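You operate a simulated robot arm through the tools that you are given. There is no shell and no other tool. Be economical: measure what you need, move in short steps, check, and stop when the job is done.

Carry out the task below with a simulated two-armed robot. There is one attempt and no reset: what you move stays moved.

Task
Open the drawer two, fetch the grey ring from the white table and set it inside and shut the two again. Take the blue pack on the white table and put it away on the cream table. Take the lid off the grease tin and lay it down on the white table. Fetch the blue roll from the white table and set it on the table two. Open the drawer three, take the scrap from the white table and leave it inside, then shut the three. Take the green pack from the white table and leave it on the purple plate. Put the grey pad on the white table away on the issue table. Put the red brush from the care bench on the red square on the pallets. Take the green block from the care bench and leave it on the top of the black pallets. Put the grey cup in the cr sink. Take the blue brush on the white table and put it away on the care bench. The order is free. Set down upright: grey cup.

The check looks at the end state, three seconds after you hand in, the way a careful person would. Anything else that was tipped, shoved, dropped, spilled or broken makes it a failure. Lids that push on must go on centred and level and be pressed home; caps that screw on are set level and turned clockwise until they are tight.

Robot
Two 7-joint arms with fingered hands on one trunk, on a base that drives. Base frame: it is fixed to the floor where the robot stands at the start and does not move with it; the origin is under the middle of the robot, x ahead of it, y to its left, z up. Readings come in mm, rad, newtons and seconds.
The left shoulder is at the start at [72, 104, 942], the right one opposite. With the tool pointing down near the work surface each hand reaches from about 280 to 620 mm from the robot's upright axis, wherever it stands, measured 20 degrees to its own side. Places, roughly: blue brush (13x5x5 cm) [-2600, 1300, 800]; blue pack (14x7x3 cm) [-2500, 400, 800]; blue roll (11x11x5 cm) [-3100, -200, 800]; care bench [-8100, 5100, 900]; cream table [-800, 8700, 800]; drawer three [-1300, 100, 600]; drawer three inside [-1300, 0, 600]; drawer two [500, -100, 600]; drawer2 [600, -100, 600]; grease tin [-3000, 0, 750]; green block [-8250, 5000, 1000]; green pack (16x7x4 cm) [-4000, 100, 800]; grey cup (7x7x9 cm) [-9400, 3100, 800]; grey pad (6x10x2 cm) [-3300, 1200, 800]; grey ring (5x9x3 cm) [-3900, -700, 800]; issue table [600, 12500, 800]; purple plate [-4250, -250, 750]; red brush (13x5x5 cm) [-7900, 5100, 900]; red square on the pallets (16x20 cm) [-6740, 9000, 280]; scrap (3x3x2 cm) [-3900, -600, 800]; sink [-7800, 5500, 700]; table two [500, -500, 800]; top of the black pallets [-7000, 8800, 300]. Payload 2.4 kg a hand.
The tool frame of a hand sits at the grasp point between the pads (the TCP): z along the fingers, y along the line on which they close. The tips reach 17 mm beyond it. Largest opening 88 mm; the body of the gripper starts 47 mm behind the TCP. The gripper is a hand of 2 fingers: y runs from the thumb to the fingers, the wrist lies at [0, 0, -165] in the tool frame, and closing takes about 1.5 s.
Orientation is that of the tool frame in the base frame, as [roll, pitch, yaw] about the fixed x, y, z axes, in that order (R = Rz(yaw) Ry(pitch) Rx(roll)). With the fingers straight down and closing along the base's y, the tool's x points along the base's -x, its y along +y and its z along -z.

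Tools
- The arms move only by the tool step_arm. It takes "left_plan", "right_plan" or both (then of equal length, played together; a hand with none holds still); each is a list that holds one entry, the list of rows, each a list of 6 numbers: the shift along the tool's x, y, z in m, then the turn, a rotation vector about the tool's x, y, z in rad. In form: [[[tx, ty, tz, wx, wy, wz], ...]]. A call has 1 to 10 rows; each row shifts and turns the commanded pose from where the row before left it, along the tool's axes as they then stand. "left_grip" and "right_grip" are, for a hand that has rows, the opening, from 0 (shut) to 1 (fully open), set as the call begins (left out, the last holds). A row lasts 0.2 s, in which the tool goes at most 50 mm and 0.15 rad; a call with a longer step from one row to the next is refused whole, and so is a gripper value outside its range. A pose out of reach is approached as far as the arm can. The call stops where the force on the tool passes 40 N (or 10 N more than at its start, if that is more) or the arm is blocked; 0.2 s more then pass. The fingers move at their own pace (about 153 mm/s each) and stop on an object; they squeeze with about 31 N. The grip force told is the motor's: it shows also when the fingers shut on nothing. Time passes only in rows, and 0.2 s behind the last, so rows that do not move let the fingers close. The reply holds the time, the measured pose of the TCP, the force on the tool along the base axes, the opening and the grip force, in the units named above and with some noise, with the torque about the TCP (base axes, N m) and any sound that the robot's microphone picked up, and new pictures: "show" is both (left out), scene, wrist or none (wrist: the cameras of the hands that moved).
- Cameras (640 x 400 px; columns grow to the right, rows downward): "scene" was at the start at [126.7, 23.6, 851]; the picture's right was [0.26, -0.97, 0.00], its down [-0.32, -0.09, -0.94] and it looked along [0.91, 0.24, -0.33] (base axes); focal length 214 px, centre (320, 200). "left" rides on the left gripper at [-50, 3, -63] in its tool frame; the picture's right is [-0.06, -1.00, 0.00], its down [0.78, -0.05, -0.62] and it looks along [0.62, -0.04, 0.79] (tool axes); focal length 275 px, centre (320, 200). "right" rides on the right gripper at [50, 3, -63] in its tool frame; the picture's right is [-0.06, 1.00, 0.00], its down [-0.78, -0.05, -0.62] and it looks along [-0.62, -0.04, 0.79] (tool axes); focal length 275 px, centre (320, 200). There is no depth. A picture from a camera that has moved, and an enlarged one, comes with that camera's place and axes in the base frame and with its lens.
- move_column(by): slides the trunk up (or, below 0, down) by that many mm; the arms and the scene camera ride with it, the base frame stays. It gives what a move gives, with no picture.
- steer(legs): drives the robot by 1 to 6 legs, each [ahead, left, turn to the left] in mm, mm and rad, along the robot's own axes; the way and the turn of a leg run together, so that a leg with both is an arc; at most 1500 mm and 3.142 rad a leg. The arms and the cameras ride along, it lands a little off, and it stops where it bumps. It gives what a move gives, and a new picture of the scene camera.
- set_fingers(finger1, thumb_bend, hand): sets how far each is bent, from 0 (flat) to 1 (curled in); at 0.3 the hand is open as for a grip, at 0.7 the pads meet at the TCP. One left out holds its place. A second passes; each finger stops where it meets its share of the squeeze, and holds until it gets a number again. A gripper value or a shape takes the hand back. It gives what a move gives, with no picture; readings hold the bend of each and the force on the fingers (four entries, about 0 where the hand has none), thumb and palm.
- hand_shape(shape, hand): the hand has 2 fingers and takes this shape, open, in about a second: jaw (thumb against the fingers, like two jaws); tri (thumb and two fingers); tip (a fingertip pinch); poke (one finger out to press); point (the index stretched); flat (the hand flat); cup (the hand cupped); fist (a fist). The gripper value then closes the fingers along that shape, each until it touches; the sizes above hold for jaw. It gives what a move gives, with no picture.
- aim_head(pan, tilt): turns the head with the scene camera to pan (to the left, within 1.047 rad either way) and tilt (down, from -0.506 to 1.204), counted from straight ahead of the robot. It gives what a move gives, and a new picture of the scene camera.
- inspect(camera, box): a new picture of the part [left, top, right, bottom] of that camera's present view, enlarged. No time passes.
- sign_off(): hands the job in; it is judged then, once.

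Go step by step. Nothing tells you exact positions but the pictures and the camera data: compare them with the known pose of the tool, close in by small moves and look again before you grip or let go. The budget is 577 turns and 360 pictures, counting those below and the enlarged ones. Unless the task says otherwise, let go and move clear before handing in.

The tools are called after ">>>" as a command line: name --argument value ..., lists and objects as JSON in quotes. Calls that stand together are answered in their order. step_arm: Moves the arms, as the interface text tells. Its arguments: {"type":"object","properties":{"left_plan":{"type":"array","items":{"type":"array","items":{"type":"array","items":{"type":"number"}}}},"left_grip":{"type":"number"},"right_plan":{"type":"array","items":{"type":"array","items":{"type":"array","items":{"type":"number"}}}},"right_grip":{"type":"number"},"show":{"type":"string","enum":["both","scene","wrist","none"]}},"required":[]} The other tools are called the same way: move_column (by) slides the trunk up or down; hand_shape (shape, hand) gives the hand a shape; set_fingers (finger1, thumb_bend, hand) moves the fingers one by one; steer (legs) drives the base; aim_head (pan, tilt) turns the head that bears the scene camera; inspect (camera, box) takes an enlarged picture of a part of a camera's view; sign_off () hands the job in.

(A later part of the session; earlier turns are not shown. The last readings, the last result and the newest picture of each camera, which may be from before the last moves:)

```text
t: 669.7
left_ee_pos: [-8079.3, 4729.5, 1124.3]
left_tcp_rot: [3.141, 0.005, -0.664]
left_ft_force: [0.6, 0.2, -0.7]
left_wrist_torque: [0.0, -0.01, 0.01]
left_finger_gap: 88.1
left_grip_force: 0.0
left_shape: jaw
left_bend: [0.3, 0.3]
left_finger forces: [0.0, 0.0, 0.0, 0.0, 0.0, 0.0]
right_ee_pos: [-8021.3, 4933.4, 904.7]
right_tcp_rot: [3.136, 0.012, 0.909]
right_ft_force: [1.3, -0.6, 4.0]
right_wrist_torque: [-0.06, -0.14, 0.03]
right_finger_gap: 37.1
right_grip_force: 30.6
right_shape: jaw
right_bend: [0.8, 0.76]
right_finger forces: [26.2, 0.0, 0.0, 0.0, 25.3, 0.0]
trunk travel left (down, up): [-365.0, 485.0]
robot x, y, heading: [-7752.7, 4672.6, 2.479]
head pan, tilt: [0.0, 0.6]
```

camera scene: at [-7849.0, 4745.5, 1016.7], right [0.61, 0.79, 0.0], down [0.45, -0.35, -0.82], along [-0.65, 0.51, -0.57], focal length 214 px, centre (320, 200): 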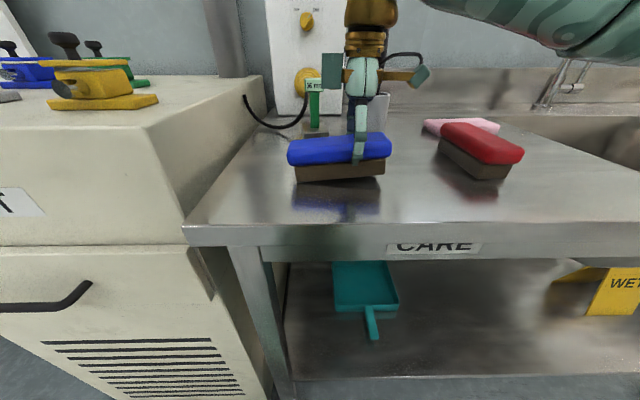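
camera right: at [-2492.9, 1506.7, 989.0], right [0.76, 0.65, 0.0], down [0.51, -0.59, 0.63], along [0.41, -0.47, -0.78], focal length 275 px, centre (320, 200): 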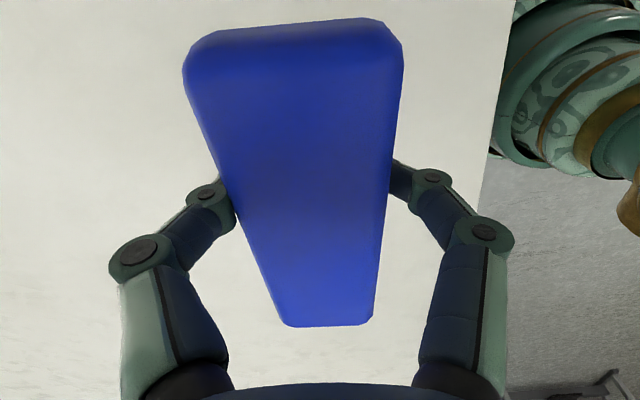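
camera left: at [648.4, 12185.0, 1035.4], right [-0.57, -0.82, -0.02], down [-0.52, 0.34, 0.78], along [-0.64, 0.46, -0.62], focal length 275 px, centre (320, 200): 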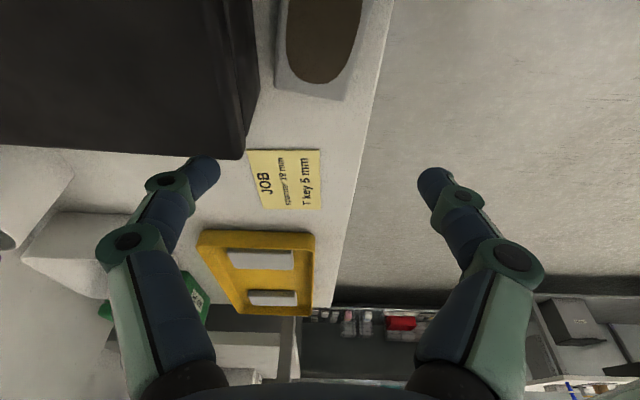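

Contact. Release and rise.

>>> step_arm --right_plan '[[[0, 0, -0.001, 0, 0, 0], [0, 0, 0, 0, 0, 0], [0, 0, 0, 0, 0, 0], [0, 0, -0.02, 0, 0, 0], [0, 0, -0.04, 0, 0, 0], [0, 0, -0.045, 0, 0, 0], [0, 0, -0.045, 0, 0, 0]]]' --right_grip 1 --show "scene"

```text
t: 671.3
left_ee_pos: [-8079.1, 4729.5, 1124.5]
left_tcp_rot: [3.139, 0.008, -0.663]
left_ft_force: [-0.4, 0.9, 0.5]
left_wrist_torque: [0.01, 0.04, 0.0]
left_finger_gap: 88.0
left_grip_force: 0.1
left_shape: jaw
left_bend: [0.3, 0.3]
left_finger forces: [0.0, 0.0, 0.0, 0.1, 0.0, 0.0]
right_ee_pos: [-8017.6, 4935.2, 1058.8]
right_tcp_rot: [3.141, 0.012, 0.909]
right_ft_force: [-0.3, -0.8, -0.1]
right_wrist_torque: [0.04, -0.01, 0.01]
right_finger_gap: 87.7
right_grip_force: 0.2
right_shape: jaw
right_bend: [0.3, 0.3]
right_finger forces: [0.0, 0.0, 0.0, 0.1, 0.0, 0.0]
trunk travel left (down, up): [-365.0, 485.0]
robot x, y, heading: [-7752.4, 4673.8, 2.487]
head pan, tilt: [0.0, 0.6]
camera scene: at [-7848.8, 4745.4, 1016.8], right [0.61, 0.79, 0.0], down [0.45, -0.35, -0.83], along [-0.65, 0.51, -0.56], focal length 214 px, centre (320, 200)
```

scene: 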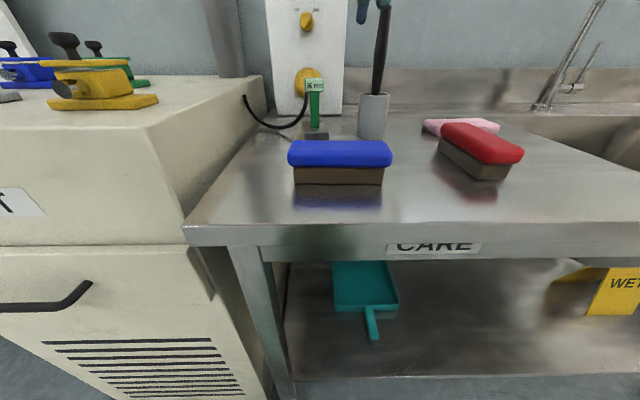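

Blue brush is placed. Next the red brush (long axis pointing away): turn the right hand back and move over it.

>>> step_arm --right_plan '[[[0, 0, 0, 0, 0, 0.15], [0, 0, 0, 0, 0, 0.15], [0, 0, 0, 0, 0, 0.15], [0, 0, 0, 0, 0, 0.15], [0, 0, 0, 0, 0, 0.15], [0, 0, 0, 0, 0, 0.15], [0, 0, 0, 0, 0, 0.15], [0, 0, 0, 0, 0, 0.15], [0, 0, 0, 0, 0, 0.15], [0, 0, 0, 0, 0, 0.15]]]' --show "none"

>>> step_arm --right_plan '[[[-0.02, -0.04, 0, 0, 0, 0.03], [-0.02, -0.04, 0, 0, 0, 0], [-0.02, -0.04, 0, 0, 0, 0], [-0.017, -0.04, 0, 0, 0, 0], [0, -0.035, 0, 0, 0, 0], [0, 0, 0.04, 0, 0, 0]]]' --show "wrist"

```text
t: 673.5
left_ee_pos: [-8079.7, 4729.6, 1124.5]
left_tcp_rot: [3.138, 0.007, -0.666]
left_ft_force: [0.4, -0.2, -0.1]
left_wrist_torque: [0.0, 0.01, 0.03]
left_finger_gap: 87.6
left_grip_force: 0.2
left_shape: jaw
left_bend: [0.3, 0.3]
left_finger forces: [0.0, 0.1, 0.0, 0.0, 0.0, 0.0]
right_ee_pos: [-8019.2, 4934.9, 1057.6]
right_tcp_rot: [3.129, 0.001, -0.592]
right_ft_force: [0.1, 0.1, -0.4]
right_wrist_torque: [0.01, 0.0, -0.03]
right_finger_gap: 88.0
right_grip_force: 0.1
right_shape: jaw
right_bend: [0.3, 0.3]
right_finger forces: [0.0, 0.1, 0.0, 0.1, 0.0, 0.1]
trunk travel left (down, up): [-365.0, 485.0]
robot x, y, heading: [-7751.3, 4669.6, 2.48]
head pan, tilt: [0.0, 0.6]
```

```text
t: 674.9
left_ee_pos: [-8078.4, 4729.1, 1124.0]
left_tcp_rot: [3.139, 0.006, -0.665]
left_ft_force: [0.6, 0.0, -0.1]
left_wrist_torque: [0.02, 0.0, 0.0]
left_finger_gap: 88.0
left_grip_force: 0.1
left_shape: jaw
left_bend: [0.3, 0.3]
left_finger forces: [0.1, 0.0, 0.0, 0.0, 0.1, 0.1]
right_ee_pos: [-7972.4, 5139.3, 1016.2]
right_tcp_rot: [3.129, 0.0, -0.618]
right_ft_force: [-0.7, 0.4, 0.9]
right_wrist_torque: [0.02, 0.01, 0.01]
right_finger_gap: 87.8
right_grip_force: 0.0
right_shape: jaw
right_bend: [0.3, 0.3]
right_finger forces: [0.0, 0.1, 0.0, 0.0, 0.0, 0.1]
trunk travel left (down, up): [-365.0, 485.0]
robot x, y, heading: [-7755.5, 4672.2, 2.483]
head pan, tilt: [0.0, 0.6]
camera right: at [-7933.5, 5108.9, 1077.0], right [-0.63, -0.78, 0.01], down [-0.61, 0.5, 0.62], along [-0.49, 0.38, -0.79], focal length 275 px, centre (320, 200)
```

right: 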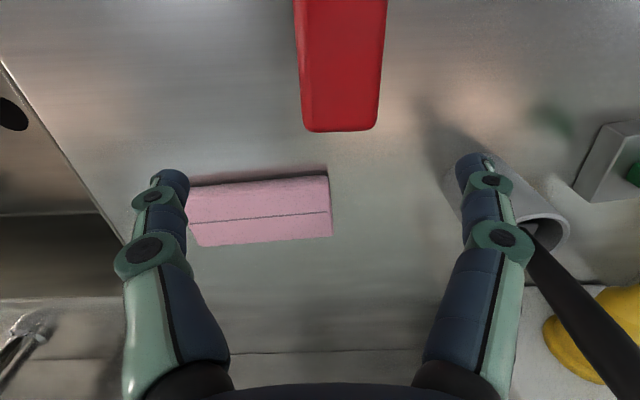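

>>> step_arm --right_plan '[[[0.046, 0.01, 0, 0.012, 0, 0], [0, 0, 0.04, 0, 0, 0], [0, 0, 0.03, 0, 0, 0]]]' --show "wrist"

```text
t: 675.7
left_ee_pos: [-8078.2, 4729.7, 1124.6]
left_tcp_rot: [3.141, 0.008, -0.664]
left_ft_force: [0.2, 0.0, -0.2]
left_wrist_torque: [-0.02, 0.0, 0.01]
left_finger_gap: 88.2
left_grip_force: 0.1
left_shape: jaw
left_bend: [0.3, 0.3]
left_finger forces: [0.0, 0.1, 0.0, 0.0, 0.0, 0.0]
right_ee_pos: [-7940.6, 5105.3, 945.0]
right_tcp_rot: [-3.141, 0.0, -0.621]
right_ft_force: [0.0, -0.7, -1.1]
right_wrist_torque: [0.01, -0.01, -0.02]
right_finger_gap: 87.7
right_grip_force: 0.0
right_shape: jaw
right_bend: [0.3, 0.3]
right_finger forces: [0.1, 0.0, 0.0, 0.1, 0.1, 0.0]
trunk travel left (down, up): [-365.0, 485.0]
robot x, y, heading: [-7751.2, 4674.0, 2.481]
head pan, tilt: [0.0, 0.6]
camera right: at [-7901.7, 5074.2, 1006.3], right [-0.63, -0.78, 0.0], down [-0.61, 0.49, 0.62], along [-0.48, 0.39, -0.79], focal length 275 px, centre (320, 200)
```

right: 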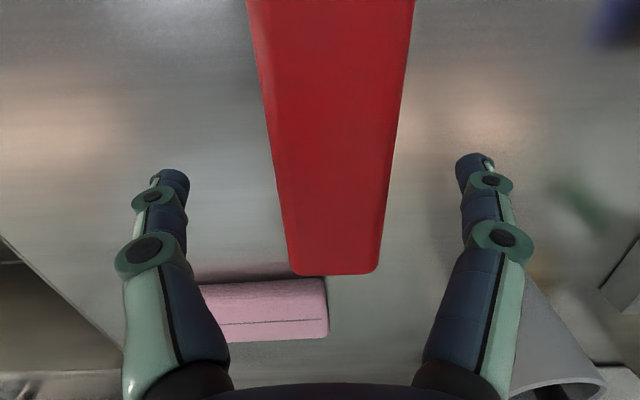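

>>> step_arm --right_plan '[[[0.002, 0.004, 0.02, 0, 0, 0], [0, 0, 0.019, 0, 0, 0]]]' --show "none"

>>> step_arm --right_plan '[[[0, 0, 0, 0, 0, 0], [0, 0, 0, 0, 0, 0], [0, 0, 0, 0, 0, 0], [0, 0, 0, 0, 0, 0]]]' --right_grip 0 --show "none"

>>> step_arm --right_plan '[[[0, 0, -0.02, 0, 0, 0], [0, 0, -0.04, 0, 0, 0], [0, 0, -0.045, 0, 0, 0], [0.03, 0, -0.035, 0, 0, 0], [0.045, 0, 0, 0, 0, 0]]]' --show "both"

```text
t: 676.3
left_ee_pos: [-8080.0, 4730.3, 1125.4]
left_tcp_rot: [3.14, 0.007, -0.666]
left_ft_force: [-0.7, 1.0, 0.4]
left_wrist_torque: [0.01, 0.03, -0.03]
left_finger_gap: 88.0
left_grip_force: 0.1
left_shape: jaw
left_bend: [0.3, 0.3]
left_finger forces: [0.1, 0.0, 0.0, 0.0, 0.0, 0.0]
right_ee_pos: [-7940.0, 5100.7, 904.2]
right_tcp_rot: [-3.142, 0.002, -0.619]
right_ft_force: [0.5, 0.4, -0.5]
right_wrist_torque: [0.0, -0.03, 0.01]
right_finger_gap: 88.0
right_grip_force: 0.1
right_shape: jaw
right_bend: [0.3, 0.3]
right_finger forces: [0.0, 0.1, 0.0, 0.0, 0.0, 0.0]
trunk travel left (down, up): [-365.0, 485.0]
robot x, y, heading: [-7753.2, 4673.3, 2.484]
head pan, tilt: [0.0, 0.6]
```

```text
t: 677.3
left_ee_pos: [-8078.4, 4730.3, 1125.3]
left_tcp_rot: [3.138, 0.006, -0.664]
left_ft_force: [-0.1, -0.5, 0.2]
left_wrist_torque: [-0.01, -0.03, 0.01]
left_finger_gap: 87.7
left_grip_force: 0.1
left_shape: jaw
left_bend: [0.3, 0.3]
left_finger forces: [0.1, 0.1, 0.1, 0.0, 0.0, 0.0]
right_ee_pos: [-7938.6, 5102.4, 905.6]
right_tcp_rot: [3.141, 0.0, -0.618]
right_ft_force: [-0.7, -0.4, -0.5]
right_wrist_torque: [0.0, 0.01, 0.0]
right_finger_gap: 34.4
right_grip_force: 31.1
right_shape: jaw
right_bend: [0.73, 0.71]
right_finger forces: [27.0, 0.0, 0.1, 0.0, 26.9, 0.0]
trunk travel left (down, up): [-365.0, 485.0]
robot x, y, heading: [-7752.2, 4672.8, 2.48]
head pan, tilt: [0.0, 0.6]
```

```text
t: 678.5
left_ee_pos: [-8079.5, 4729.1, 1124.1]
left_tcp_rot: [3.14, 0.008, -0.665]
left_ft_force: [0.6, 0.6, -0.1]
left_wrist_torque: [-0.02, 0.03, -0.02]
left_finger_gap: 87.9
left_grip_force: 0.1
left_shape: jaw
left_bend: [0.3, 0.3]
left_finger forces: [0.0, 0.0, 0.0, 0.1, 0.0, 0.0]
right_ee_pos: [-7877.6, 5057.3, 1046.3]
right_tcp_rot: [-3.141, 0.0, -0.62]
right_ft_force: [0.0, -1.3, -1.3]
right_wrist_torque: [0.0, -0.06, 0.01]
right_finger_gap: 34.1
right_grip_force: 30.5
right_shape: jaw
right_bend: [0.73, 0.71]
right_finger forces: [27.0, 0.0, 0.0, 0.0, 26.8, 0.1]
trunk travel left (down, up): [-365.0, 485.0]
robot x, y, heading: [-7751.6, 4673.7, 2.478]
head pan, tilt: [0.0, 0.6]
camera scene: at [-7848.7, 4745.5, 1016.7], right [0.61, 0.79, 0.0], down [0.45, -0.35, -0.83], along [-0.65, 0.51, -0.56], focal length 214 px, centre (320, 200)
camera right: at [-7839.2, 5026.3, 1107.7], right [-0.63, -0.78, 0.0], down [-0.61, 0.49, 0.62], along [-0.48, 0.39, -0.79], focal length 275 px, centre (320, 200)
```

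scene: 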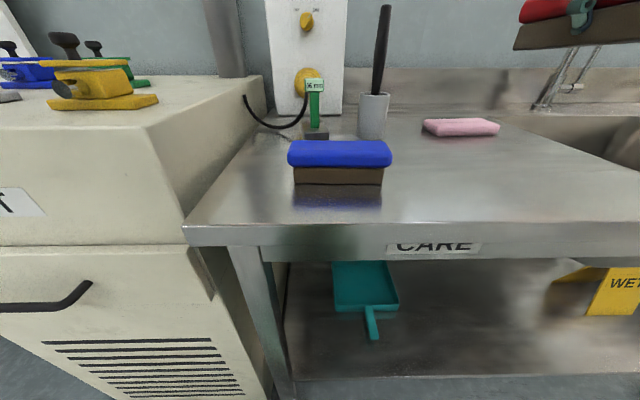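
right: 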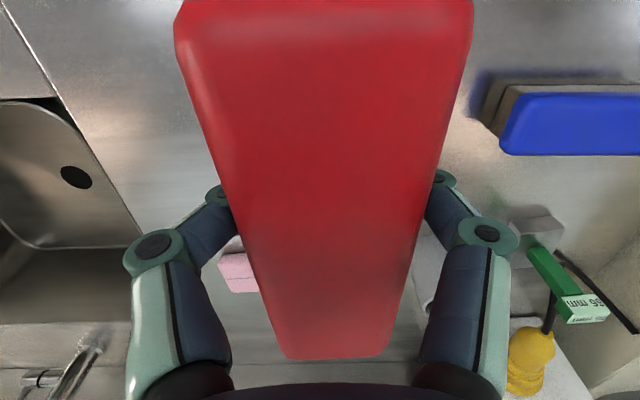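

Red brush held. The green block's label top is at about [-8168,4983,975]; bring the left hand above it.

>>> step_arm --left_plan '[[[-0.0377, -0.0242, 0, 0, 0, 0], [-0.0377, -0.0242, 0, 0, 0, 0], [-0.0377, -0.0242, 0, 0, 0, 0], [-0.0377, -0.0242, 0, 0, 0, 0], [-0.0377, -0.0242, 0, 0, 0, 0], [-0.0377, -0.0242, 0, 0, 0, 0], [0, 0, 0.04, 0, 0, 0], [0, 0, 0.03, 0, 0, 0]]]' --left_grip 1 --show "both"

```text
t: 680.3
left_ee_pos: [-8167.2, 4980.0, 1053.1]
left_tcp_rot: [3.141, 0.009, -0.665]
left_ft_force: [-0.5, 0.4, -1.1]
left_wrist_torque: [-0.03, 0.03, 0.02]
left_finger_gap: 87.7
left_grip_force: 0.0
left_shape: jaw
left_bend: [0.3, 0.3]
left_finger forces: [0.1, 0.0, 0.1, 0.1, 0.0, 0.1]
left hand out of reach, approached as far as the arm can: row 6
right_ee_pos: [-7879.7, 5057.9, 1047.2]
right_tcp_rot: [-3.141, -0.001, -0.619]
right_ft_force: [0.1, -0.5, -0.4]
right_wrist_torque: [-0.03, -0.01, 0.0]
right_finger_gap: 33.9
right_grip_force: 31.1
right_shape: jaw
right_bend: [0.74, 0.71]
right_finger forces: [27.0, 0.0, 0.0, 0.0, 27.0, 0.1]
trunk travel left (down, up): [-365.0, 485.0]
robot x, y, heading: [-7750.7, 4671.0, 2.481]
head pan, tilt: [0.0, 0.6]
camera scene: at [-7849.2, 4745.5, 1016.7], right [0.61, 0.79, 0.0], down [0.45, -0.35, -0.82], along [-0.65, 0.51, -0.57], focal length 214 px, centre (320, 200)
camera left: at [-8207.2, 5007.4, 1117.9], right [0.57, 0.82, 0.0], down [0.65, -0.45, 0.61], along [0.5, -0.35, -0.79], focal length 275 px, centre (320, 200)
```

scene: 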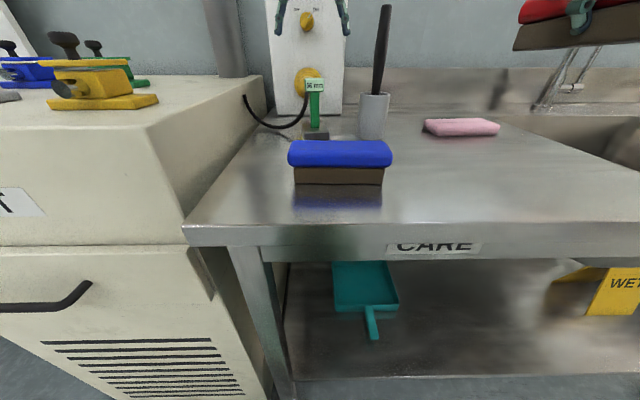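
left: 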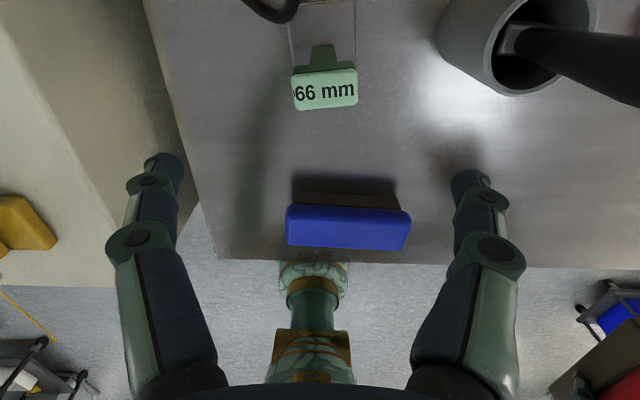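

>>> move_column --by -50

>>> step_arm --left_plan '[[[-0.008, 0, 0, 0, 0, 0], [0, 0, 0.015, 0, 0, 0], [0, 0, 0.015, 0, 0, 0]]]' --show "wrist"

```text
t: 681.2
left_ee_pos: [-8166.5, 4981.4, 1004.5]
left_tcp_rot: [3.14, 0.007, -0.664]
left_ft_force: [0.1, 0.9, -0.3]
left_wrist_torque: [0.0, 0.01, 0.01]
left_finger_gap: 87.9
left_grip_force: 0.1
left_shape: jaw
left_bend: [0.3, 0.3]
left_finger forces: [0.0, 0.1, 0.0, 0.1, 0.1, 0.0]
right_ee_pos: [-7878.6, 5055.6, 996.1]
right_tcp_rot: [-3.141, 0.001, -0.62]
right_ft_force: [0.4, -0.8, -1.4]
right_wrist_torque: [0.0, -0.02, -0.01]
right_finger_gap: 34.3
right_grip_force: 31.2
right_shape: jaw
right_bend: [0.74, 0.71]
right_finger forces: [26.9, 0.0, 0.1, 0.0, 27.0, 0.0]
trunk travel left (down, up): [-315.0, 535.0]
robot x, y, heading: [-7753.1, 4671.7, 2.48]
head pan, tilt: [0.0, 0.6]
```

```text
t: 682.0
left_ee_pos: [-8171.4, 4986.8, 974.2]
left_tcp_rot: [3.14, 0.008, -0.666]
left_ft_force: [-0.5, 0.2, 0.0]
left_wrist_torque: [0.0, 0.02, -0.01]
left_finger_gap: 87.7
left_grip_force: 0.0
left_shape: jaw
left_bend: [0.3, 0.3]
left_finger forces: [0.0, 0.0, 0.1, 0.0, 0.1, 0.0]
right_ee_pos: [-7879.2, 5056.1, 996.4]
right_tcp_rot: [-3.14, 0.0, -0.619]
right_ft_force: [-0.4, -0.9, -1.0]
right_wrist_torque: [0.01, -0.03, 0.02]
right_finger_gap: 34.0
right_grip_force: 30.8
right_shape: jaw
right_bend: [0.74, 0.71]
right_finger forces: [26.9, 0.1, 0.1, 0.0, 27.0, 0.0]
trunk travel left (down, up): [-315.0, 535.0]
robot x, y, heading: [-7751.7, 4677.0, 2.48]
head pan, tilt: [0.0, 0.6]
camera left: at [-8212.3, 5013.9, 1038.1], right [0.57, 0.82, 0.0], down [0.65, -0.45, 0.61], along [0.5, -0.35, -0.79], focal length 275 px, centre (320, 200)
```

left: 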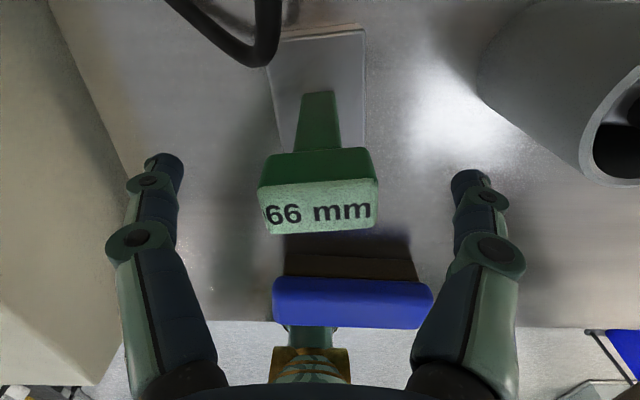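

>>> step_arm --left_plan '[[[0, 0.001, 0.005, 0, 0, 0], [0, 0, 0, 0, 0, 0]]]' --show "none"

>>> step_arm --left_plan '[[[0, 0, 0, 0, 0, 0], [0, 0, 0, 0, 0, 0], [0, 0, 0, 0, 0, 0], [0, 0, 0, 0, 0, 0]]]' --left_grip 0 --show "wrist"

```text
t: 682.6
left_ee_pos: [-8174.5, 4984.9, 969.0]
left_tcp_rot: [3.14, 0.007, -0.663]
left_ft_force: [-0.6, 0.0, 0.9]
left_wrist_torque: [-0.02, 0.01, 0.01]
left_finger_gap: 88.0
left_grip_force: 0.0
left_shape: jaw
left_bend: [0.3, 0.3]
left_finger forces: [0.1, 0.0, 0.0, 0.0, 0.1, 0.0]
right_ee_pos: [-7878.7, 5057.7, 996.3]
right_tcp_rot: [-3.14, 0.0, -0.619]
right_ft_force: [-0.6, -0.1, -1.5]
right_wrist_torque: [-0.01, -0.01, 0.0]
right_finger_gap: 34.2
right_grip_force: 31.3
right_shape: jaw
right_bend: [0.74, 0.71]
right_finger forces: [26.9, 0.0, 0.1, 0.0, 26.9, 0.0]
trunk travel left (down, up): [-315.0, 535.0]
robot x, y, heading: [-7753.6, 4670.7, 2.483]
head pan, tilt: [0.0, 0.6]
```

```text
t: 683.6
left_ee_pos: [-8172.9, 4985.6, 969.4]
left_tcp_rot: [3.14, 0.008, -0.664]
left_ft_force: [0.1, 1.0, -1.2]
left_wrist_torque: [-0.01, 0.07, 0.0]
left_finger_gap: 16.7
left_grip_force: 31.5
left_shape: jaw
left_bend: [0.74, 0.78]
left_finger forces: [27.5, 0.0, 0.0, 0.0, 27.2, 0.0]
right_ee_pos: [-7878.8, 5056.4, 996.3]
right_tcp_rot: [-3.141, -0.001, -0.621]
right_ft_force: [0.3, 0.0, -0.8]
right_wrist_torque: [-0.01, -0.02, 0.04]
right_finger_gap: 34.2
right_grip_force: 30.8
right_shape: jaw
right_bend: [0.74, 0.71]
right_finger forces: [26.9, 0.0, 0.0, 0.0, 27.0, 0.1]
trunk travel left (down, up): [-315.0, 535.0]
robot x, y, heading: [-7752.7, 4670.6, 2.479]
head pan, tilt: [0.0, 0.6]
camera left: at [-8214.1, 5012.7, 1033.2], right [0.57, 0.82, 0.0], down [0.65, -0.45, 0.61], along [0.5, -0.35, -0.79], focal length 275 px, centre (320, 200)
```

left: 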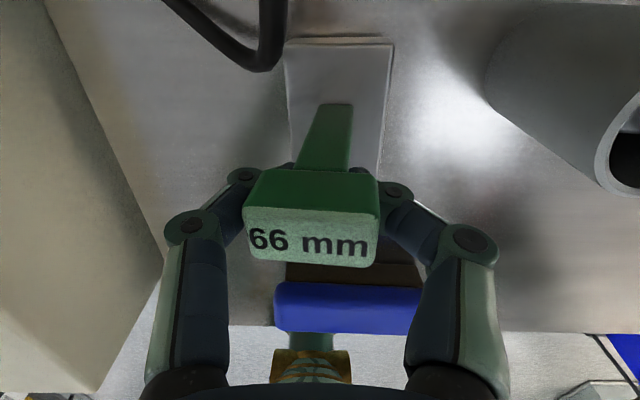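

The fingers grip the stem under the head. Lift straight up.

>>> step_arm --left_plan '[[[0, 0, -0.02, 0, 0, 0], [0, 0, -0.03, 0, 0, 0], [0, 0, -0.04, 0, 0, 0], [0, 0, -0.04, 0, 0, 0]]]' --show "both"

```text
t: 684.6
left_ee_pos: [-8172.5, 4976.8, 1095.9]
left_tcp_rot: [3.141, 0.009, -0.664]
left_ft_force: [-0.2, 0.2, -2.6]
left_wrist_torque: [0.02, 0.0, -0.01]
left_finger_gap: 17.0
left_grip_force: 31.0
left_shape: jaw
left_bend: [0.74, 0.78]
left_finger forces: [27.9, 0.0, 0.1, 0.1, 27.2, 0.1]
left hand out of reach, approached as far as the arm can: row 4
right_ee_pos: [-7879.9, 5055.4, 996.5]
right_tcp_rot: [3.141, 0.0, -0.62]
right_ft_force: [-1.0, -0.4, -1.1]
right_wrist_torque: [-0.02, -0.01, 0.01]
right_finger_gap: 34.4
right_grip_force: 30.7
right_shape: jaw
right_bend: [0.74, 0.71]
right_finger forces: [27.0, 0.0, 0.0, 0.0, 26.9, 0.1]
trunk travel left (down, up): [-315.0, 535.0]
robot x, y, heading: [-7752.0, 4668.5, 2.48]
head pan, tilt: [0.0, 0.6]
camera scene: at [-7850.9, 4746.7, 966.4], right [0.61, 0.79, 0.0], down [0.45, -0.35, -0.82], along [-0.65, 0.51, -0.57], focal length 214 px, centre (320, 200)
camera left: at [-8211.6, 5003.1, 1160.8], right [0.57, 0.82, 0.0], down [0.65, -0.45, 0.61], along [0.5, -0.35, -0.79], focal length 275 px, centre (320, 200)
```

scene: 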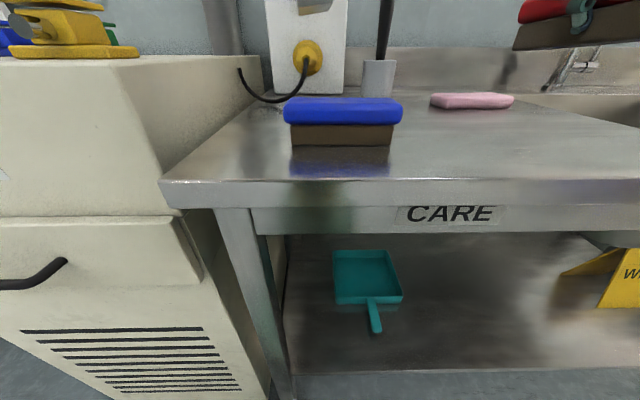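
left: 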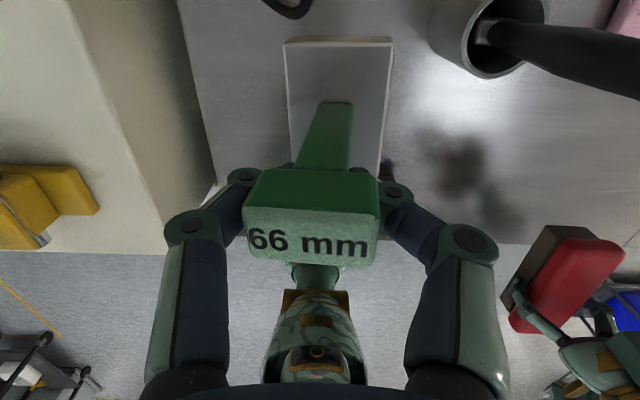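

The block came up with its foot plate. Back off and drive toward the black pallets.

>>> steer --legs '[[-450, 0, 0], [0, 0, -0.75], [1300, 0, 0]]'

>>> aim_head --pan 0.0 --tilt 0.3

```text
t: 693.3
left_ee_pos: [-7663.3, 5721.3, 1095.2]
left_tcp_rot: [3.14, 0.005, -1.345]
left_ft_force: [-0.1, 0.3, -2.2]
left_wrist_torque: [0.0, 0.0, -0.01]
left_finger_gap: 16.9
left_grip_force: 30.9
left_shape: jaw
left_bend: [0.74, 0.78]
left_finger forces: [28.0, 0.1, 0.0, 0.0, 27.5, 0.0]
right_ee_pos: [-7385.8, 5600.2, 996.0]
right_tcp_rot: [3.14, -0.003, -1.3]
right_ft_force: [0.2, -1.2, -1.9]
right_wrist_torque: [-0.04, -0.03, -0.02]
right_finger_gap: 34.3
right_grip_force: 31.3
right_shape: jaw
right_bend: [0.74, 0.71]
right_finger forces: [27.0, 0.0, 0.1, 0.0, 26.9, 0.1]
trunk travel left (down, up): [-315.0, 535.0]
robot x, y, heading: [-7524.5, 5220.9, 1.801]
head pan, tilt: [0.0, 0.6]
stopped in leg 3: the robot was blocked; the commanded pose is now the measured one
camera scene: at [-7557.7, 5339.7, 966.5], right [0.97, 0.23, 0.0], down [0.13, -0.55, -0.82], along [-0.19, 0.8, -0.57], focal length 214 px, centre (320, 200)
```

scene: 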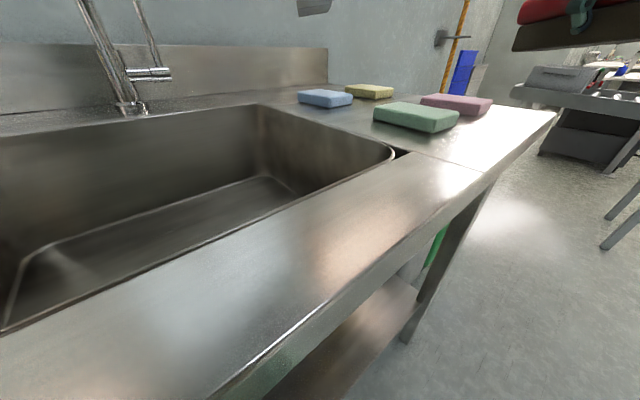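

```text
t: 694.1
left_ee_pos: [-7663.8, 5722.6, 1096.0]
left_tcp_rot: [3.138, 0.005, -1.344]
left_ft_force: [-0.7, -0.8, -2.0]
left_wrist_torque: [-0.04, 0.05, -0.05]
left_finger_gap: 16.7
left_grip_force: 30.7
left_shape: jaw
left_bend: [0.74, 0.78]
left_finger forces: [27.9, 0.0, 0.0, 0.1, 27.5, 0.0]
right_ee_pos: [-7384.8, 5599.2, 996.5]
right_tcp_rot: [3.14, 0.0, -1.297]
right_ft_force: [0.3, -0.4, -0.1]
right_wrist_torque: [0.01, -0.01, -0.01]
right_finger_gap: 34.1
right_grip_force: 31.3
right_shape: jaw
right_bend: [0.74, 0.71]
right_finger forces: [27.0, 0.0, 0.0, 0.0, 26.9, 0.1]
trunk travel left (down, up): [-315.0, 535.0]
robot x, y, heading: [-7529.3, 5221.5, 1.804]
head pan, tilt: [0.0, 0.3]
camera scene: at [-7558.6, 5344.6, 993.9], right [0.97, 0.23, 0.0], down [0.07, -0.29, -0.95], along [-0.22, 0.93, -0.3], focal length 214 px, centre (320, 200)
```

scene: 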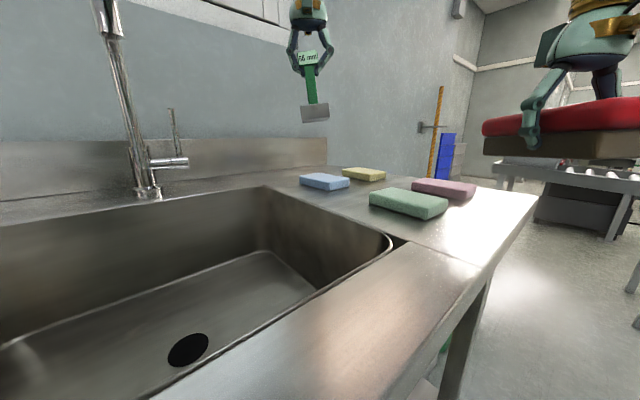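

I ran up against the sink bench; back away outward and look for the way to the pallets.

>>> steer --legs '[[-420, -340, 0], [0, 0, -0.5]]'

>>> aim_head --pan 0.15 --tilt 0.25

```text
t: 698.6
left_ee_pos: [-6977.5, 5394.3, 1095.9]
left_tcp_rot: [3.141, 0.005, -1.848]
left_ft_force: [-0.4, -0.2, -2.1]
left_wrist_torque: [0.01, 0.04, 0.02]
left_finger_gap: 16.7
left_grip_force: 30.5
left_shape: jaw
left_bend: [0.74, 0.78]
left_finger forces: [27.9, 0.0, 0.1, 0.1, 27.4, 0.1]
right_ee_pos: [-6792.4, 5153.3, 995.0]
right_tcp_rot: [3.141, 0.002, -1.804]
right_ft_force: [0.3, -1.2, -1.0]
right_wrist_torque: [-0.01, -0.01, 0.01]
right_finger_gap: 34.0
right_grip_force: 30.4
right_shape: jaw
right_bend: [0.74, 0.71]
right_finger forces: [26.8, 0.0, 0.0, 0.1, 26.8, 0.1]
trunk travel left (down, up): [-315.0, 535.0]
robot x, y, heading: [-7100.2, 4892.7, 1.294]
head pan, tilt: [0.0, 0.3]
camera scene: at [-7067.4, 5012.9, 994.0], right [0.96, -0.27, 0.0], down [-0.08, -0.28, -0.96], along [0.26, 0.92, -0.3], focal length 214 px, centre (320, 200)
```

scene: 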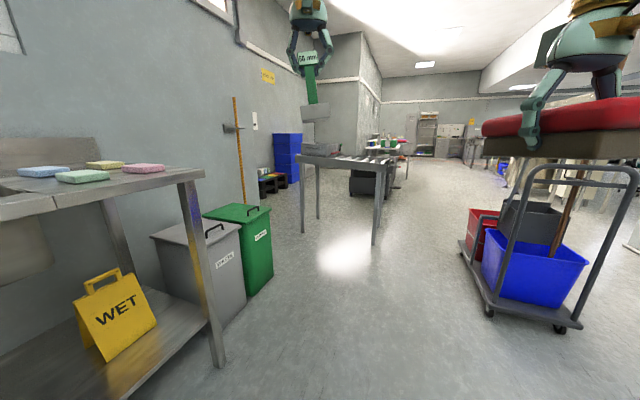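

```text
t: 699.3
left_ee_pos: [-6977.1, 5393.7, 1096.3]
left_tcp_rot: [3.139, 0.004, -1.848]
left_ft_force: [0.0, -0.2, -2.2]
left_wrist_torque: [0.0, 0.04, -0.01]
left_finger_gap: 16.8
left_grip_force: 31.0
left_shape: jaw
left_bend: [0.74, 0.78]
left_finger forces: [27.9, 0.0, 0.0, 0.0, 27.5, 0.1]
right_ee_pos: [-6792.4, 5153.2, 996.1]
right_tcp_rot: [3.14, -0.001, -1.807]
right_ft_force: [0.3, 0.1, -0.6]
right_wrist_torque: [-0.03, -0.06, 0.02]
right_finger_gap: 34.0
right_grip_force: 31.2
right_shape: jaw
right_bend: [0.74, 0.71]
right_finger forces: [26.8, 0.1, 0.1, 0.1, 26.7, 0.0]
trunk travel left (down, up): [-315.0, 535.0]
robot x, y, heading: [-7100.4, 4893.6, 1.296]
head pan, tilt: [0.15, 0.25]
camera scene: at [-7081.1, 5015.7, 998.7], right [0.99, -0.12, 0.0], down [-0.03, -0.25, -0.97], along [0.12, 0.96, -0.25], focal length 214 px, centre (320, 200)
```

scene: 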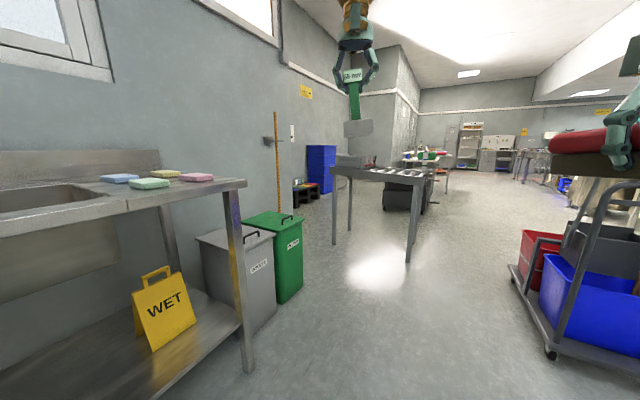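

The pallets are in the alcove past the green bin, left of the grey table. Drive through that gap.

>>> steer --legs '[[0, 0, 0.13], [860, -40, 0], [860, 0, 0]]'

```text
t: 707.1
left_ee_pos: [-6843.3, 6737.6, 1096.2]
left_tcp_rot: [3.138, 0.008, -1.627]
left_ft_force: [-0.1, -0.8, -1.8]
left_wrist_torque: [0.0, -0.03, -0.02]
left_finger_gap: 16.8
left_grip_force: 31.3
left_shape: jaw
left_bend: [0.74, 0.78]
left_finger forces: [28.1, 0.1, 0.0, 0.0, 27.7, 0.0]
right_ee_pos: [-6610.6, 6542.4, 996.5]
right_tcp_rot: [-3.141, 0.002, -1.583]
right_ft_force: [0.8, -0.6, -1.5]
right_wrist_torque: [-0.01, -0.03, 0.02]
right_finger_gap: 33.9
right_grip_force: 30.8
right_shape: jaw
right_bend: [0.74, 0.71]
right_finger forces: [26.8, 0.0, 0.0, 0.0, 27.0, 0.1]
trunk travel left (down, up): [-315.0, 535.0]
robot x, y, heading: [-6853.9, 6216.5, 1.518]
head pan, tilt: [0.15, 0.25]
stopped in leg 3: the robot was blocked; the commanded pose is now the measured one
camera scene: at [-6862.7, 6346.1, 998.8], right [1.0, 0.1, 0.0], down [0.02, -0.25, -0.97], along [-0.09, 0.96, -0.25], focal length 214 px, centre (320, 200)
```

scene: 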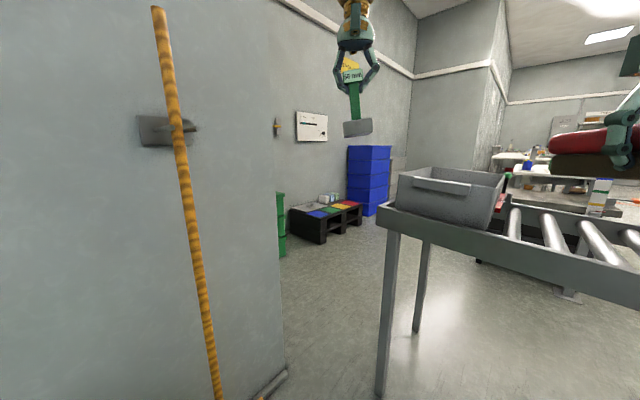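

The gap between the wall end and the roller table is too narrow. Back up and look for the way around the roller table's other side.

>>> steer --legs '[[-350, 0, 0], [0, -350, 0], [0, 0, -0.5]]'

>>> aim_head --pan 0.0 --tilt 0.35

```text
t: 712.5
left_ee_pos: [-6275.9, 6309.8, 1095.7]
left_tcp_rot: [3.141, 0.007, -2.125]
left_ft_force: [-0.4, -0.3, -1.4]
left_wrist_torque: [-0.05, -0.03, -0.01]
left_finger_gap: 17.0
left_grip_force: 30.5
left_shape: jaw
left_bend: [0.74, 0.78]
left_finger forces: [28.0, 0.0, 0.0, 0.1, 27.7, 0.1]
right_ee_pos: [-6165.2, 6028.7, 994.9]
right_tcp_rot: [3.141, 0.001, -2.08]
right_ft_force: [-0.1, -0.1, -0.8]
right_wrist_torque: [-0.01, 0.01, 0.01]
right_finger_gap: 34.0
right_grip_force: 30.8
right_shape: jaw
right_bend: [0.74, 0.71]
right_finger forces: [26.8, 0.1, 0.0, 0.0, 26.8, 0.0]
trunk travel left (down, up): [-315.0, 535.0]
robot x, y, heading: [-6532.3, 5861.6, 1.022]
head pan, tilt: [0.15, 0.25]
camera scene: at [-6479.2, 5974.1, 998.7], right [0.92, -0.39, 0.0], down [-0.1, -0.23, -0.97], along [0.38, 0.89, -0.25], focal length 214 px, centre (320, 200)
```

scene: 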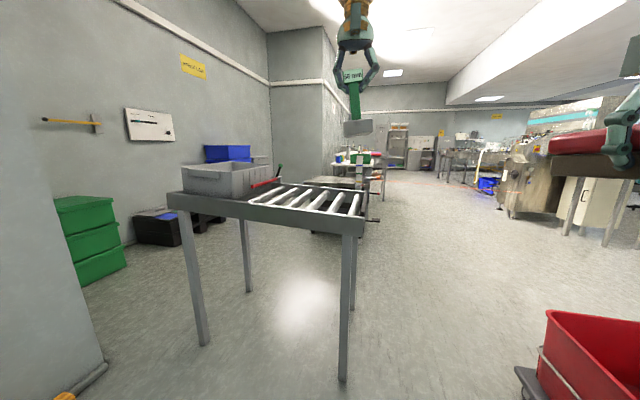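

```text
t: 713.2
left_ee_pos: [-6274.6, 6310.0, 1094.8]
left_tcp_rot: [3.141, 0.007, -2.126]
left_ft_force: [0.4, 0.6, -1.5]
left_wrist_torque: [0.01, 0.01, -0.05]
left_finger_gap: 16.8
left_grip_force: 30.5
left_shape: jaw
left_bend: [0.74, 0.78]
left_finger forces: [27.9, 0.0, 0.0, 0.0, 27.7, 0.0]
right_ee_pos: [-6163.4, 6028.7, 996.7]
right_tcp_rot: [-3.141, 0.0, -2.08]
right_ft_force: [-0.9, -0.9, -0.3]
right_wrist_torque: [-0.03, 0.0, -0.04]
right_finger_gap: 33.9
right_grip_force: 31.2
right_shape: jaw
right_bend: [0.74, 0.71]
right_finger forces: [26.7, 0.1, 0.0, 0.1, 26.7, 0.1]
trunk travel left (down, up): [-315.0, 535.0]
robot x, y, heading: [-6529.9, 5859.1, 1.018]
head pan, tilt: [0.0, 0.351]
camera scene: at [-6467.0, 5967.5, 989.3], right [0.85, -0.52, 0.0], down [-0.18, -0.29, -0.94], along [0.49, 0.8, -0.34], focal length 214 px, centre (320, 200)
```

scene: 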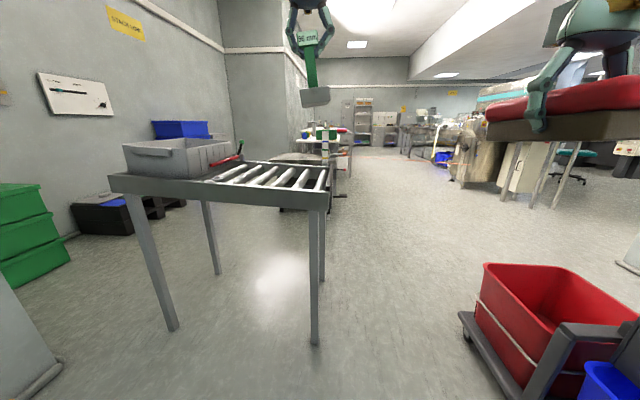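

>>> steer --legs '[[476, -411, 0], [769, 86, 0], [620, 282, 0], [0, 0, 1.2]]'

>>> aim_head --pan 0.1 --tilt 0.4

```text
t: 717.0
left_ee_pos: [-5675.5, 6500.5, 1095.3]
left_tcp_rot: [3.14, 0.006, -2.166]
left_ft_force: [-0.5, 0.7, -1.1]
left_wrist_torque: [0.04, -0.04, 0.01]
left_finger_gap: 16.7
left_grip_force: 30.4
left_shape: jaw
left_bend: [0.74, 0.77]
left_finger forces: [27.9, 0.0, 0.0, 0.1, 27.6, 0.0]
right_ee_pos: [-5574.4, 6214.1, 995.8]
right_tcp_rot: [-3.142, -0.002, -2.122]
right_ft_force: [-0.6, 0.6, -0.7]
right_wrist_torque: [0.01, -0.03, 0.0]
right_finger_gap: 33.9
right_grip_force: 31.2
right_shape: jaw
right_bend: [0.74, 0.71]
right_finger forces: [26.8, 0.0, 0.0, 0.0, 27.0, 0.0]
trunk travel left (down, up): [-315.0, 535.0]
robot x, y, heading: [-5950.7, 6064.2, 0.978]
head pan, tilt: [0.0, 0.351]
stopped in leg 2: the robot was blocked; the commanded pose is now the measured one
camera scene: at [-5880.6, 6165.5, 989.2], right [0.83, -0.56, 0.0], down [-0.19, -0.29, -0.94], along [0.52, 0.78, -0.34], focal length 214 px, centre (320, 200)
```

scene: 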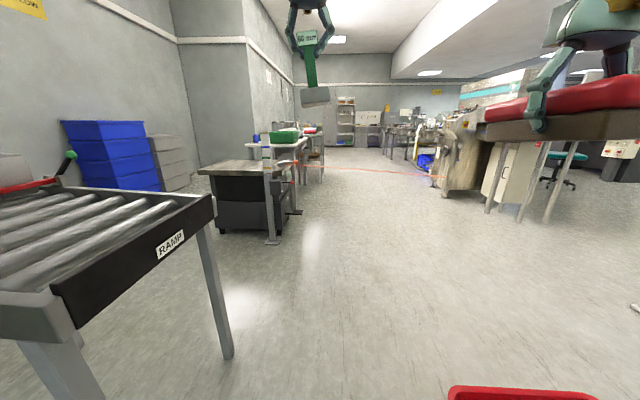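

```text
t: 717.7
left_ee_pos: [-5675.7, 6500.2, 1095.7]
left_tcp_rot: [3.141, 0.006, -2.164]
left_ft_force: [0.4, 0.3, -2.4]
left_wrist_torque: [-0.04, 0.0, 0.01]
left_finger_gap: 16.8
left_grip_force: 31.0
left_shape: jaw
left_bend: [0.74, 0.77]
left_finger forces: [27.9, 0.0, 0.1, 0.0, 27.6, 0.0]
right_ee_pos: [-5574.7, 6213.9, 995.8]
right_tcp_rot: [-3.141, -0.003, -2.123]
right_ft_force: [-1.2, -0.9, -0.6]
right_wrist_torque: [-0.02, 0.04, 0.01]
right_finger_gap: 34.0
right_grip_force: 30.9
right_shape: jaw
right_bend: [0.74, 0.71]
right_finger forces: [26.7, 0.0, 0.1, 0.0, 26.9, 0.1]
trunk travel left (down, up): [-315.0, 535.0]
robot x, y, heading: [-5948.9, 6064.1, 0.98]
head pan, tilt: [0.099, 0.4]
camera scene: at [-5888.8, 6169.8, 984.7], right [0.88, -0.47, 0.0], down [-0.18, -0.34, -0.92], along [0.44, 0.81, -0.39], focal length 214 px, centre (320, 200)
```

scene: 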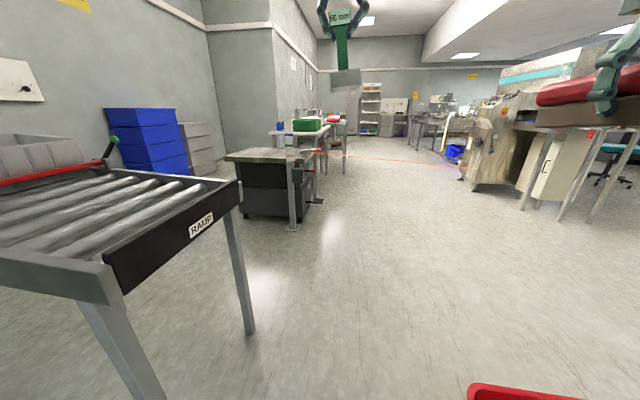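

>>> steer --legs '[[0, 130, 0], [420, 0, 0], [380, -60, 0], [450, 150, 0]]'

```text
t: 725.6
left_ee_pos: [-5149.0, 7642.5, 1096.6]
left_tcp_rot: [3.14, 0.006, -2.18]
left_ft_force: [-0.2, -0.5, -1.8]
left_wrist_torque: [-0.03, 0.03, 0.0]
left_finger_gap: 16.9
left_grip_force: 31.0
left_shape: jaw
left_bend: [0.74, 0.77]
left_finger forces: [28.0, 0.1, 0.0, 0.1, 27.5, 0.0]
right_ee_pos: [-5052.2, 7354.6, 996.2]
right_tcp_rot: [-3.141, -0.001, -2.135]
right_ft_force: [0.8, -0.7, 0.1]
right_wrist_torque: [-0.06, -0.01, 0.0]
right_finger_gap: 34.0
right_grip_force: 31.1
right_shape: jaw
right_bend: [0.74, 0.71]
right_finger forces: [26.7, 0.0, 0.0, 0.0, 26.9, 0.0]
trunk travel left (down, up): [-315.0, 535.0]
robot x, y, heading: [-5426.6, 7205.3, 0.965]
head pan, tilt: [0.099, 0.4]
camera scene: at [-5365.6, 7315.2, 984.7], right [0.88, -0.48, 0.0], down [-0.19, -0.34, -0.92], along [0.45, 0.81, -0.39], focal length 214 px, centre (320, 200)
```

scene: 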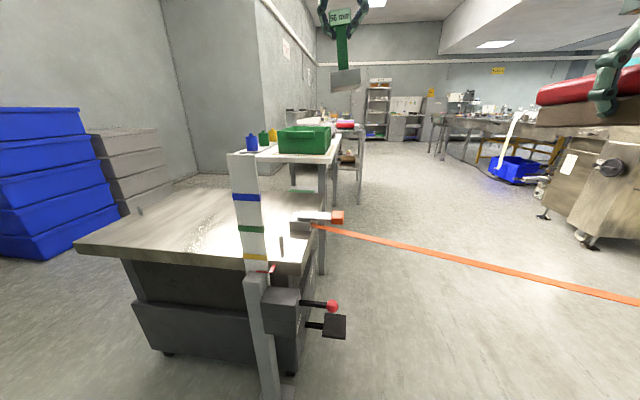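

Through the gap. Turn left toward the alcove with the pallets.

>>> steer --legs '[[0, 0, 1.4]]'

```text
t: 729.5
left_ee_pos: [-5818.4, 7545.7, 1095.4]
left_tcp_rot: [3.14, 0.008, -0.75]
left_ft_force: [-0.5, 0.2, -2.4]
left_wrist_torque: [-0.03, 0.03, 0.0]
left_finger_gap: 16.8
left_grip_force: 31.2
left_shape: jaw
left_bend: [0.74, 0.77]
left_finger forces: [27.7, 0.0, 0.0, 0.0, 27.2, 0.1]
right_ee_pos: [-5519.3, 7600.4, 996.0]
right_tcp_rot: [3.141, -0.003, -0.707]
right_ft_force: [0.5, 0.5, -1.1]
right_wrist_torque: [-0.05, 0.03, 0.01]
right_finger_gap: 33.8
right_grip_force: 30.6
right_shape: jaw
right_bend: [0.74, 0.71]
right_finger forces: [26.6, 0.0, 0.0, 0.1, 26.6, 0.0]
trunk travel left (down, up): [-315.0, 535.0]
robot x, y, heading: [-5427.8, 7207.7, 2.394]
head pan, tilt: [0.099, 0.4]
camera scene: at [-5527.2, 7285.3, 984.7], right [0.6, 0.8, 0.0], down [0.31, -0.23, -0.92], along [-0.73, 0.56, -0.39], focal length 214 px, centre (320, 200)
```

scene: 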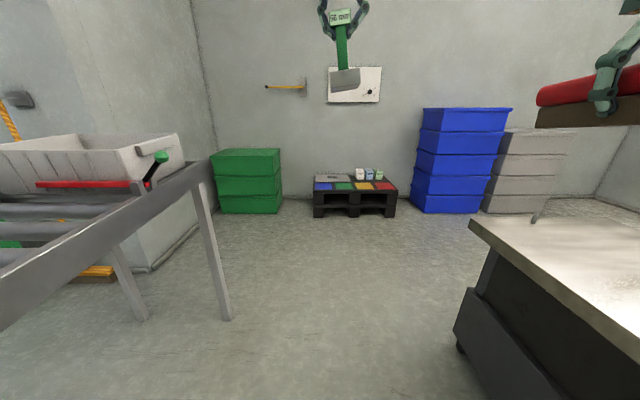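

The pallets are straight ahead. Drive closer between the two tables.

>>> steer --legs '[[1000, 0, 0], [650, -220, 0.08]]'

>>> aim_head --pan 0.0 --tilt 0.9

```text
t: 738.1
left_ee_pos: [-6922.7, 8793.3, 1094.7]
left_tcp_rot: [3.14, 0.005, -0.669]
left_ft_force: [-0.3, 0.0, -1.8]
left_wrist_torque: [-0.01, 0.02, 0.02]
left_finger_gap: 17.0
left_grip_force: 31.4
left_shape: jaw
left_bend: [0.74, 0.77]
left_finger forces: [27.7, 0.0, 0.1, 0.0, 27.4, 0.0]
right_ee_pos: [-6630.2, 8870.0, 995.5]
right_tcp_rot: [3.142, -0.003, -0.627]
right_ft_force: [-0.3, -0.2, -1.1]
right_wrist_torque: [0.0, -0.02, 0.01]
right_finger_gap: 34.0
right_grip_force: 31.4
right_shape: jaw
right_bend: [0.74, 0.71]
right_finger forces: [26.7, 0.0, 0.0, 0.1, 26.8, 0.0]
trunk travel left (down, up): [-315.0, 535.0]
robot x, y, heading: [-6505.9, 8486.2, 2.473]
head pan, tilt: [0.099, 0.4]
camera scene: at [-6611.7, 8555.9, 984.7], right [0.54, 0.84, 0.0], down [0.33, -0.21, -0.92], along [-0.78, 0.5, -0.39], focal length 214 px, centre (320, 200)
```

scene: 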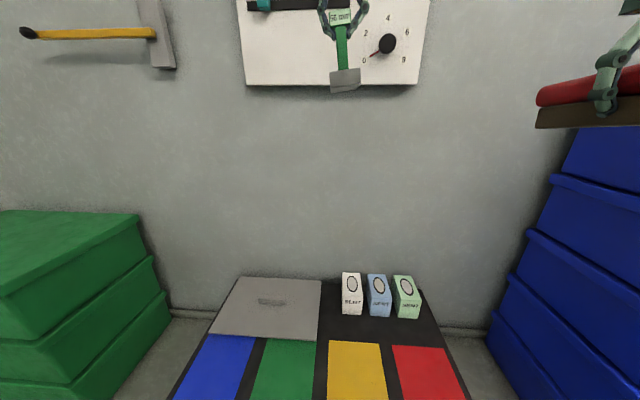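

```text
t: 739.0
left_ee_pos: [-6923.3, 8793.0, 1095.7]
left_tcp_rot: [3.139, 0.006, -0.672]
left_ft_force: [-0.1, 1.3, -2.8]
left_wrist_torque: [0.01, 0.03, -0.02]
left_finger_gap: 17.1
left_grip_force: 31.6
left_shape: jaw
left_bend: [0.74, 0.77]
left_finger forces: [27.7, 0.1, 0.0, 0.0, 27.3, 0.0]
right_ee_pos: [-6630.2, 8871.0, 996.4]
right_tcp_rot: [3.141, -0.002, -0.625]
right_ft_force: [0.3, 0.6, -1.4]
right_wrist_torque: [-0.03, -0.01, 0.02]
right_finger_gap: 34.1
right_grip_force: 31.0
right_shape: jaw
right_bend: [0.74, 0.71]
right_finger forces: [26.7, 0.0, 0.1, 0.0, 26.7, 0.0]
trunk travel left (down, up): [-315.0, 535.0]
robot x, y, heading: [-6507.3, 8485.3, 2.477]
head pan, tilt: [0.0, 0.901]
camera scene: at [-6592.9, 8552.8, 941.8], right [0.62, 0.79, 0.0], down [0.62, -0.48, -0.62], along [-0.49, 0.38, -0.78], focal length 214 px, centre (320, 200)
```

scene: 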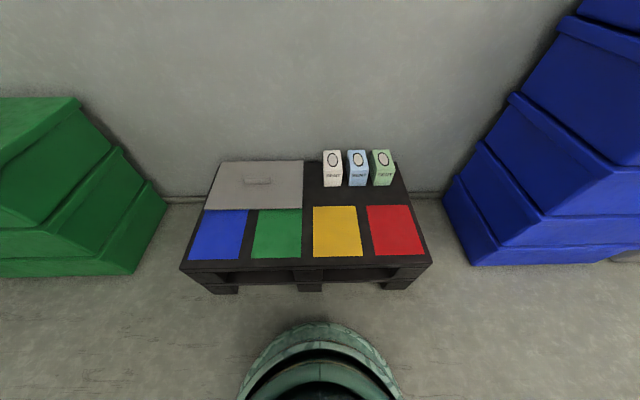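

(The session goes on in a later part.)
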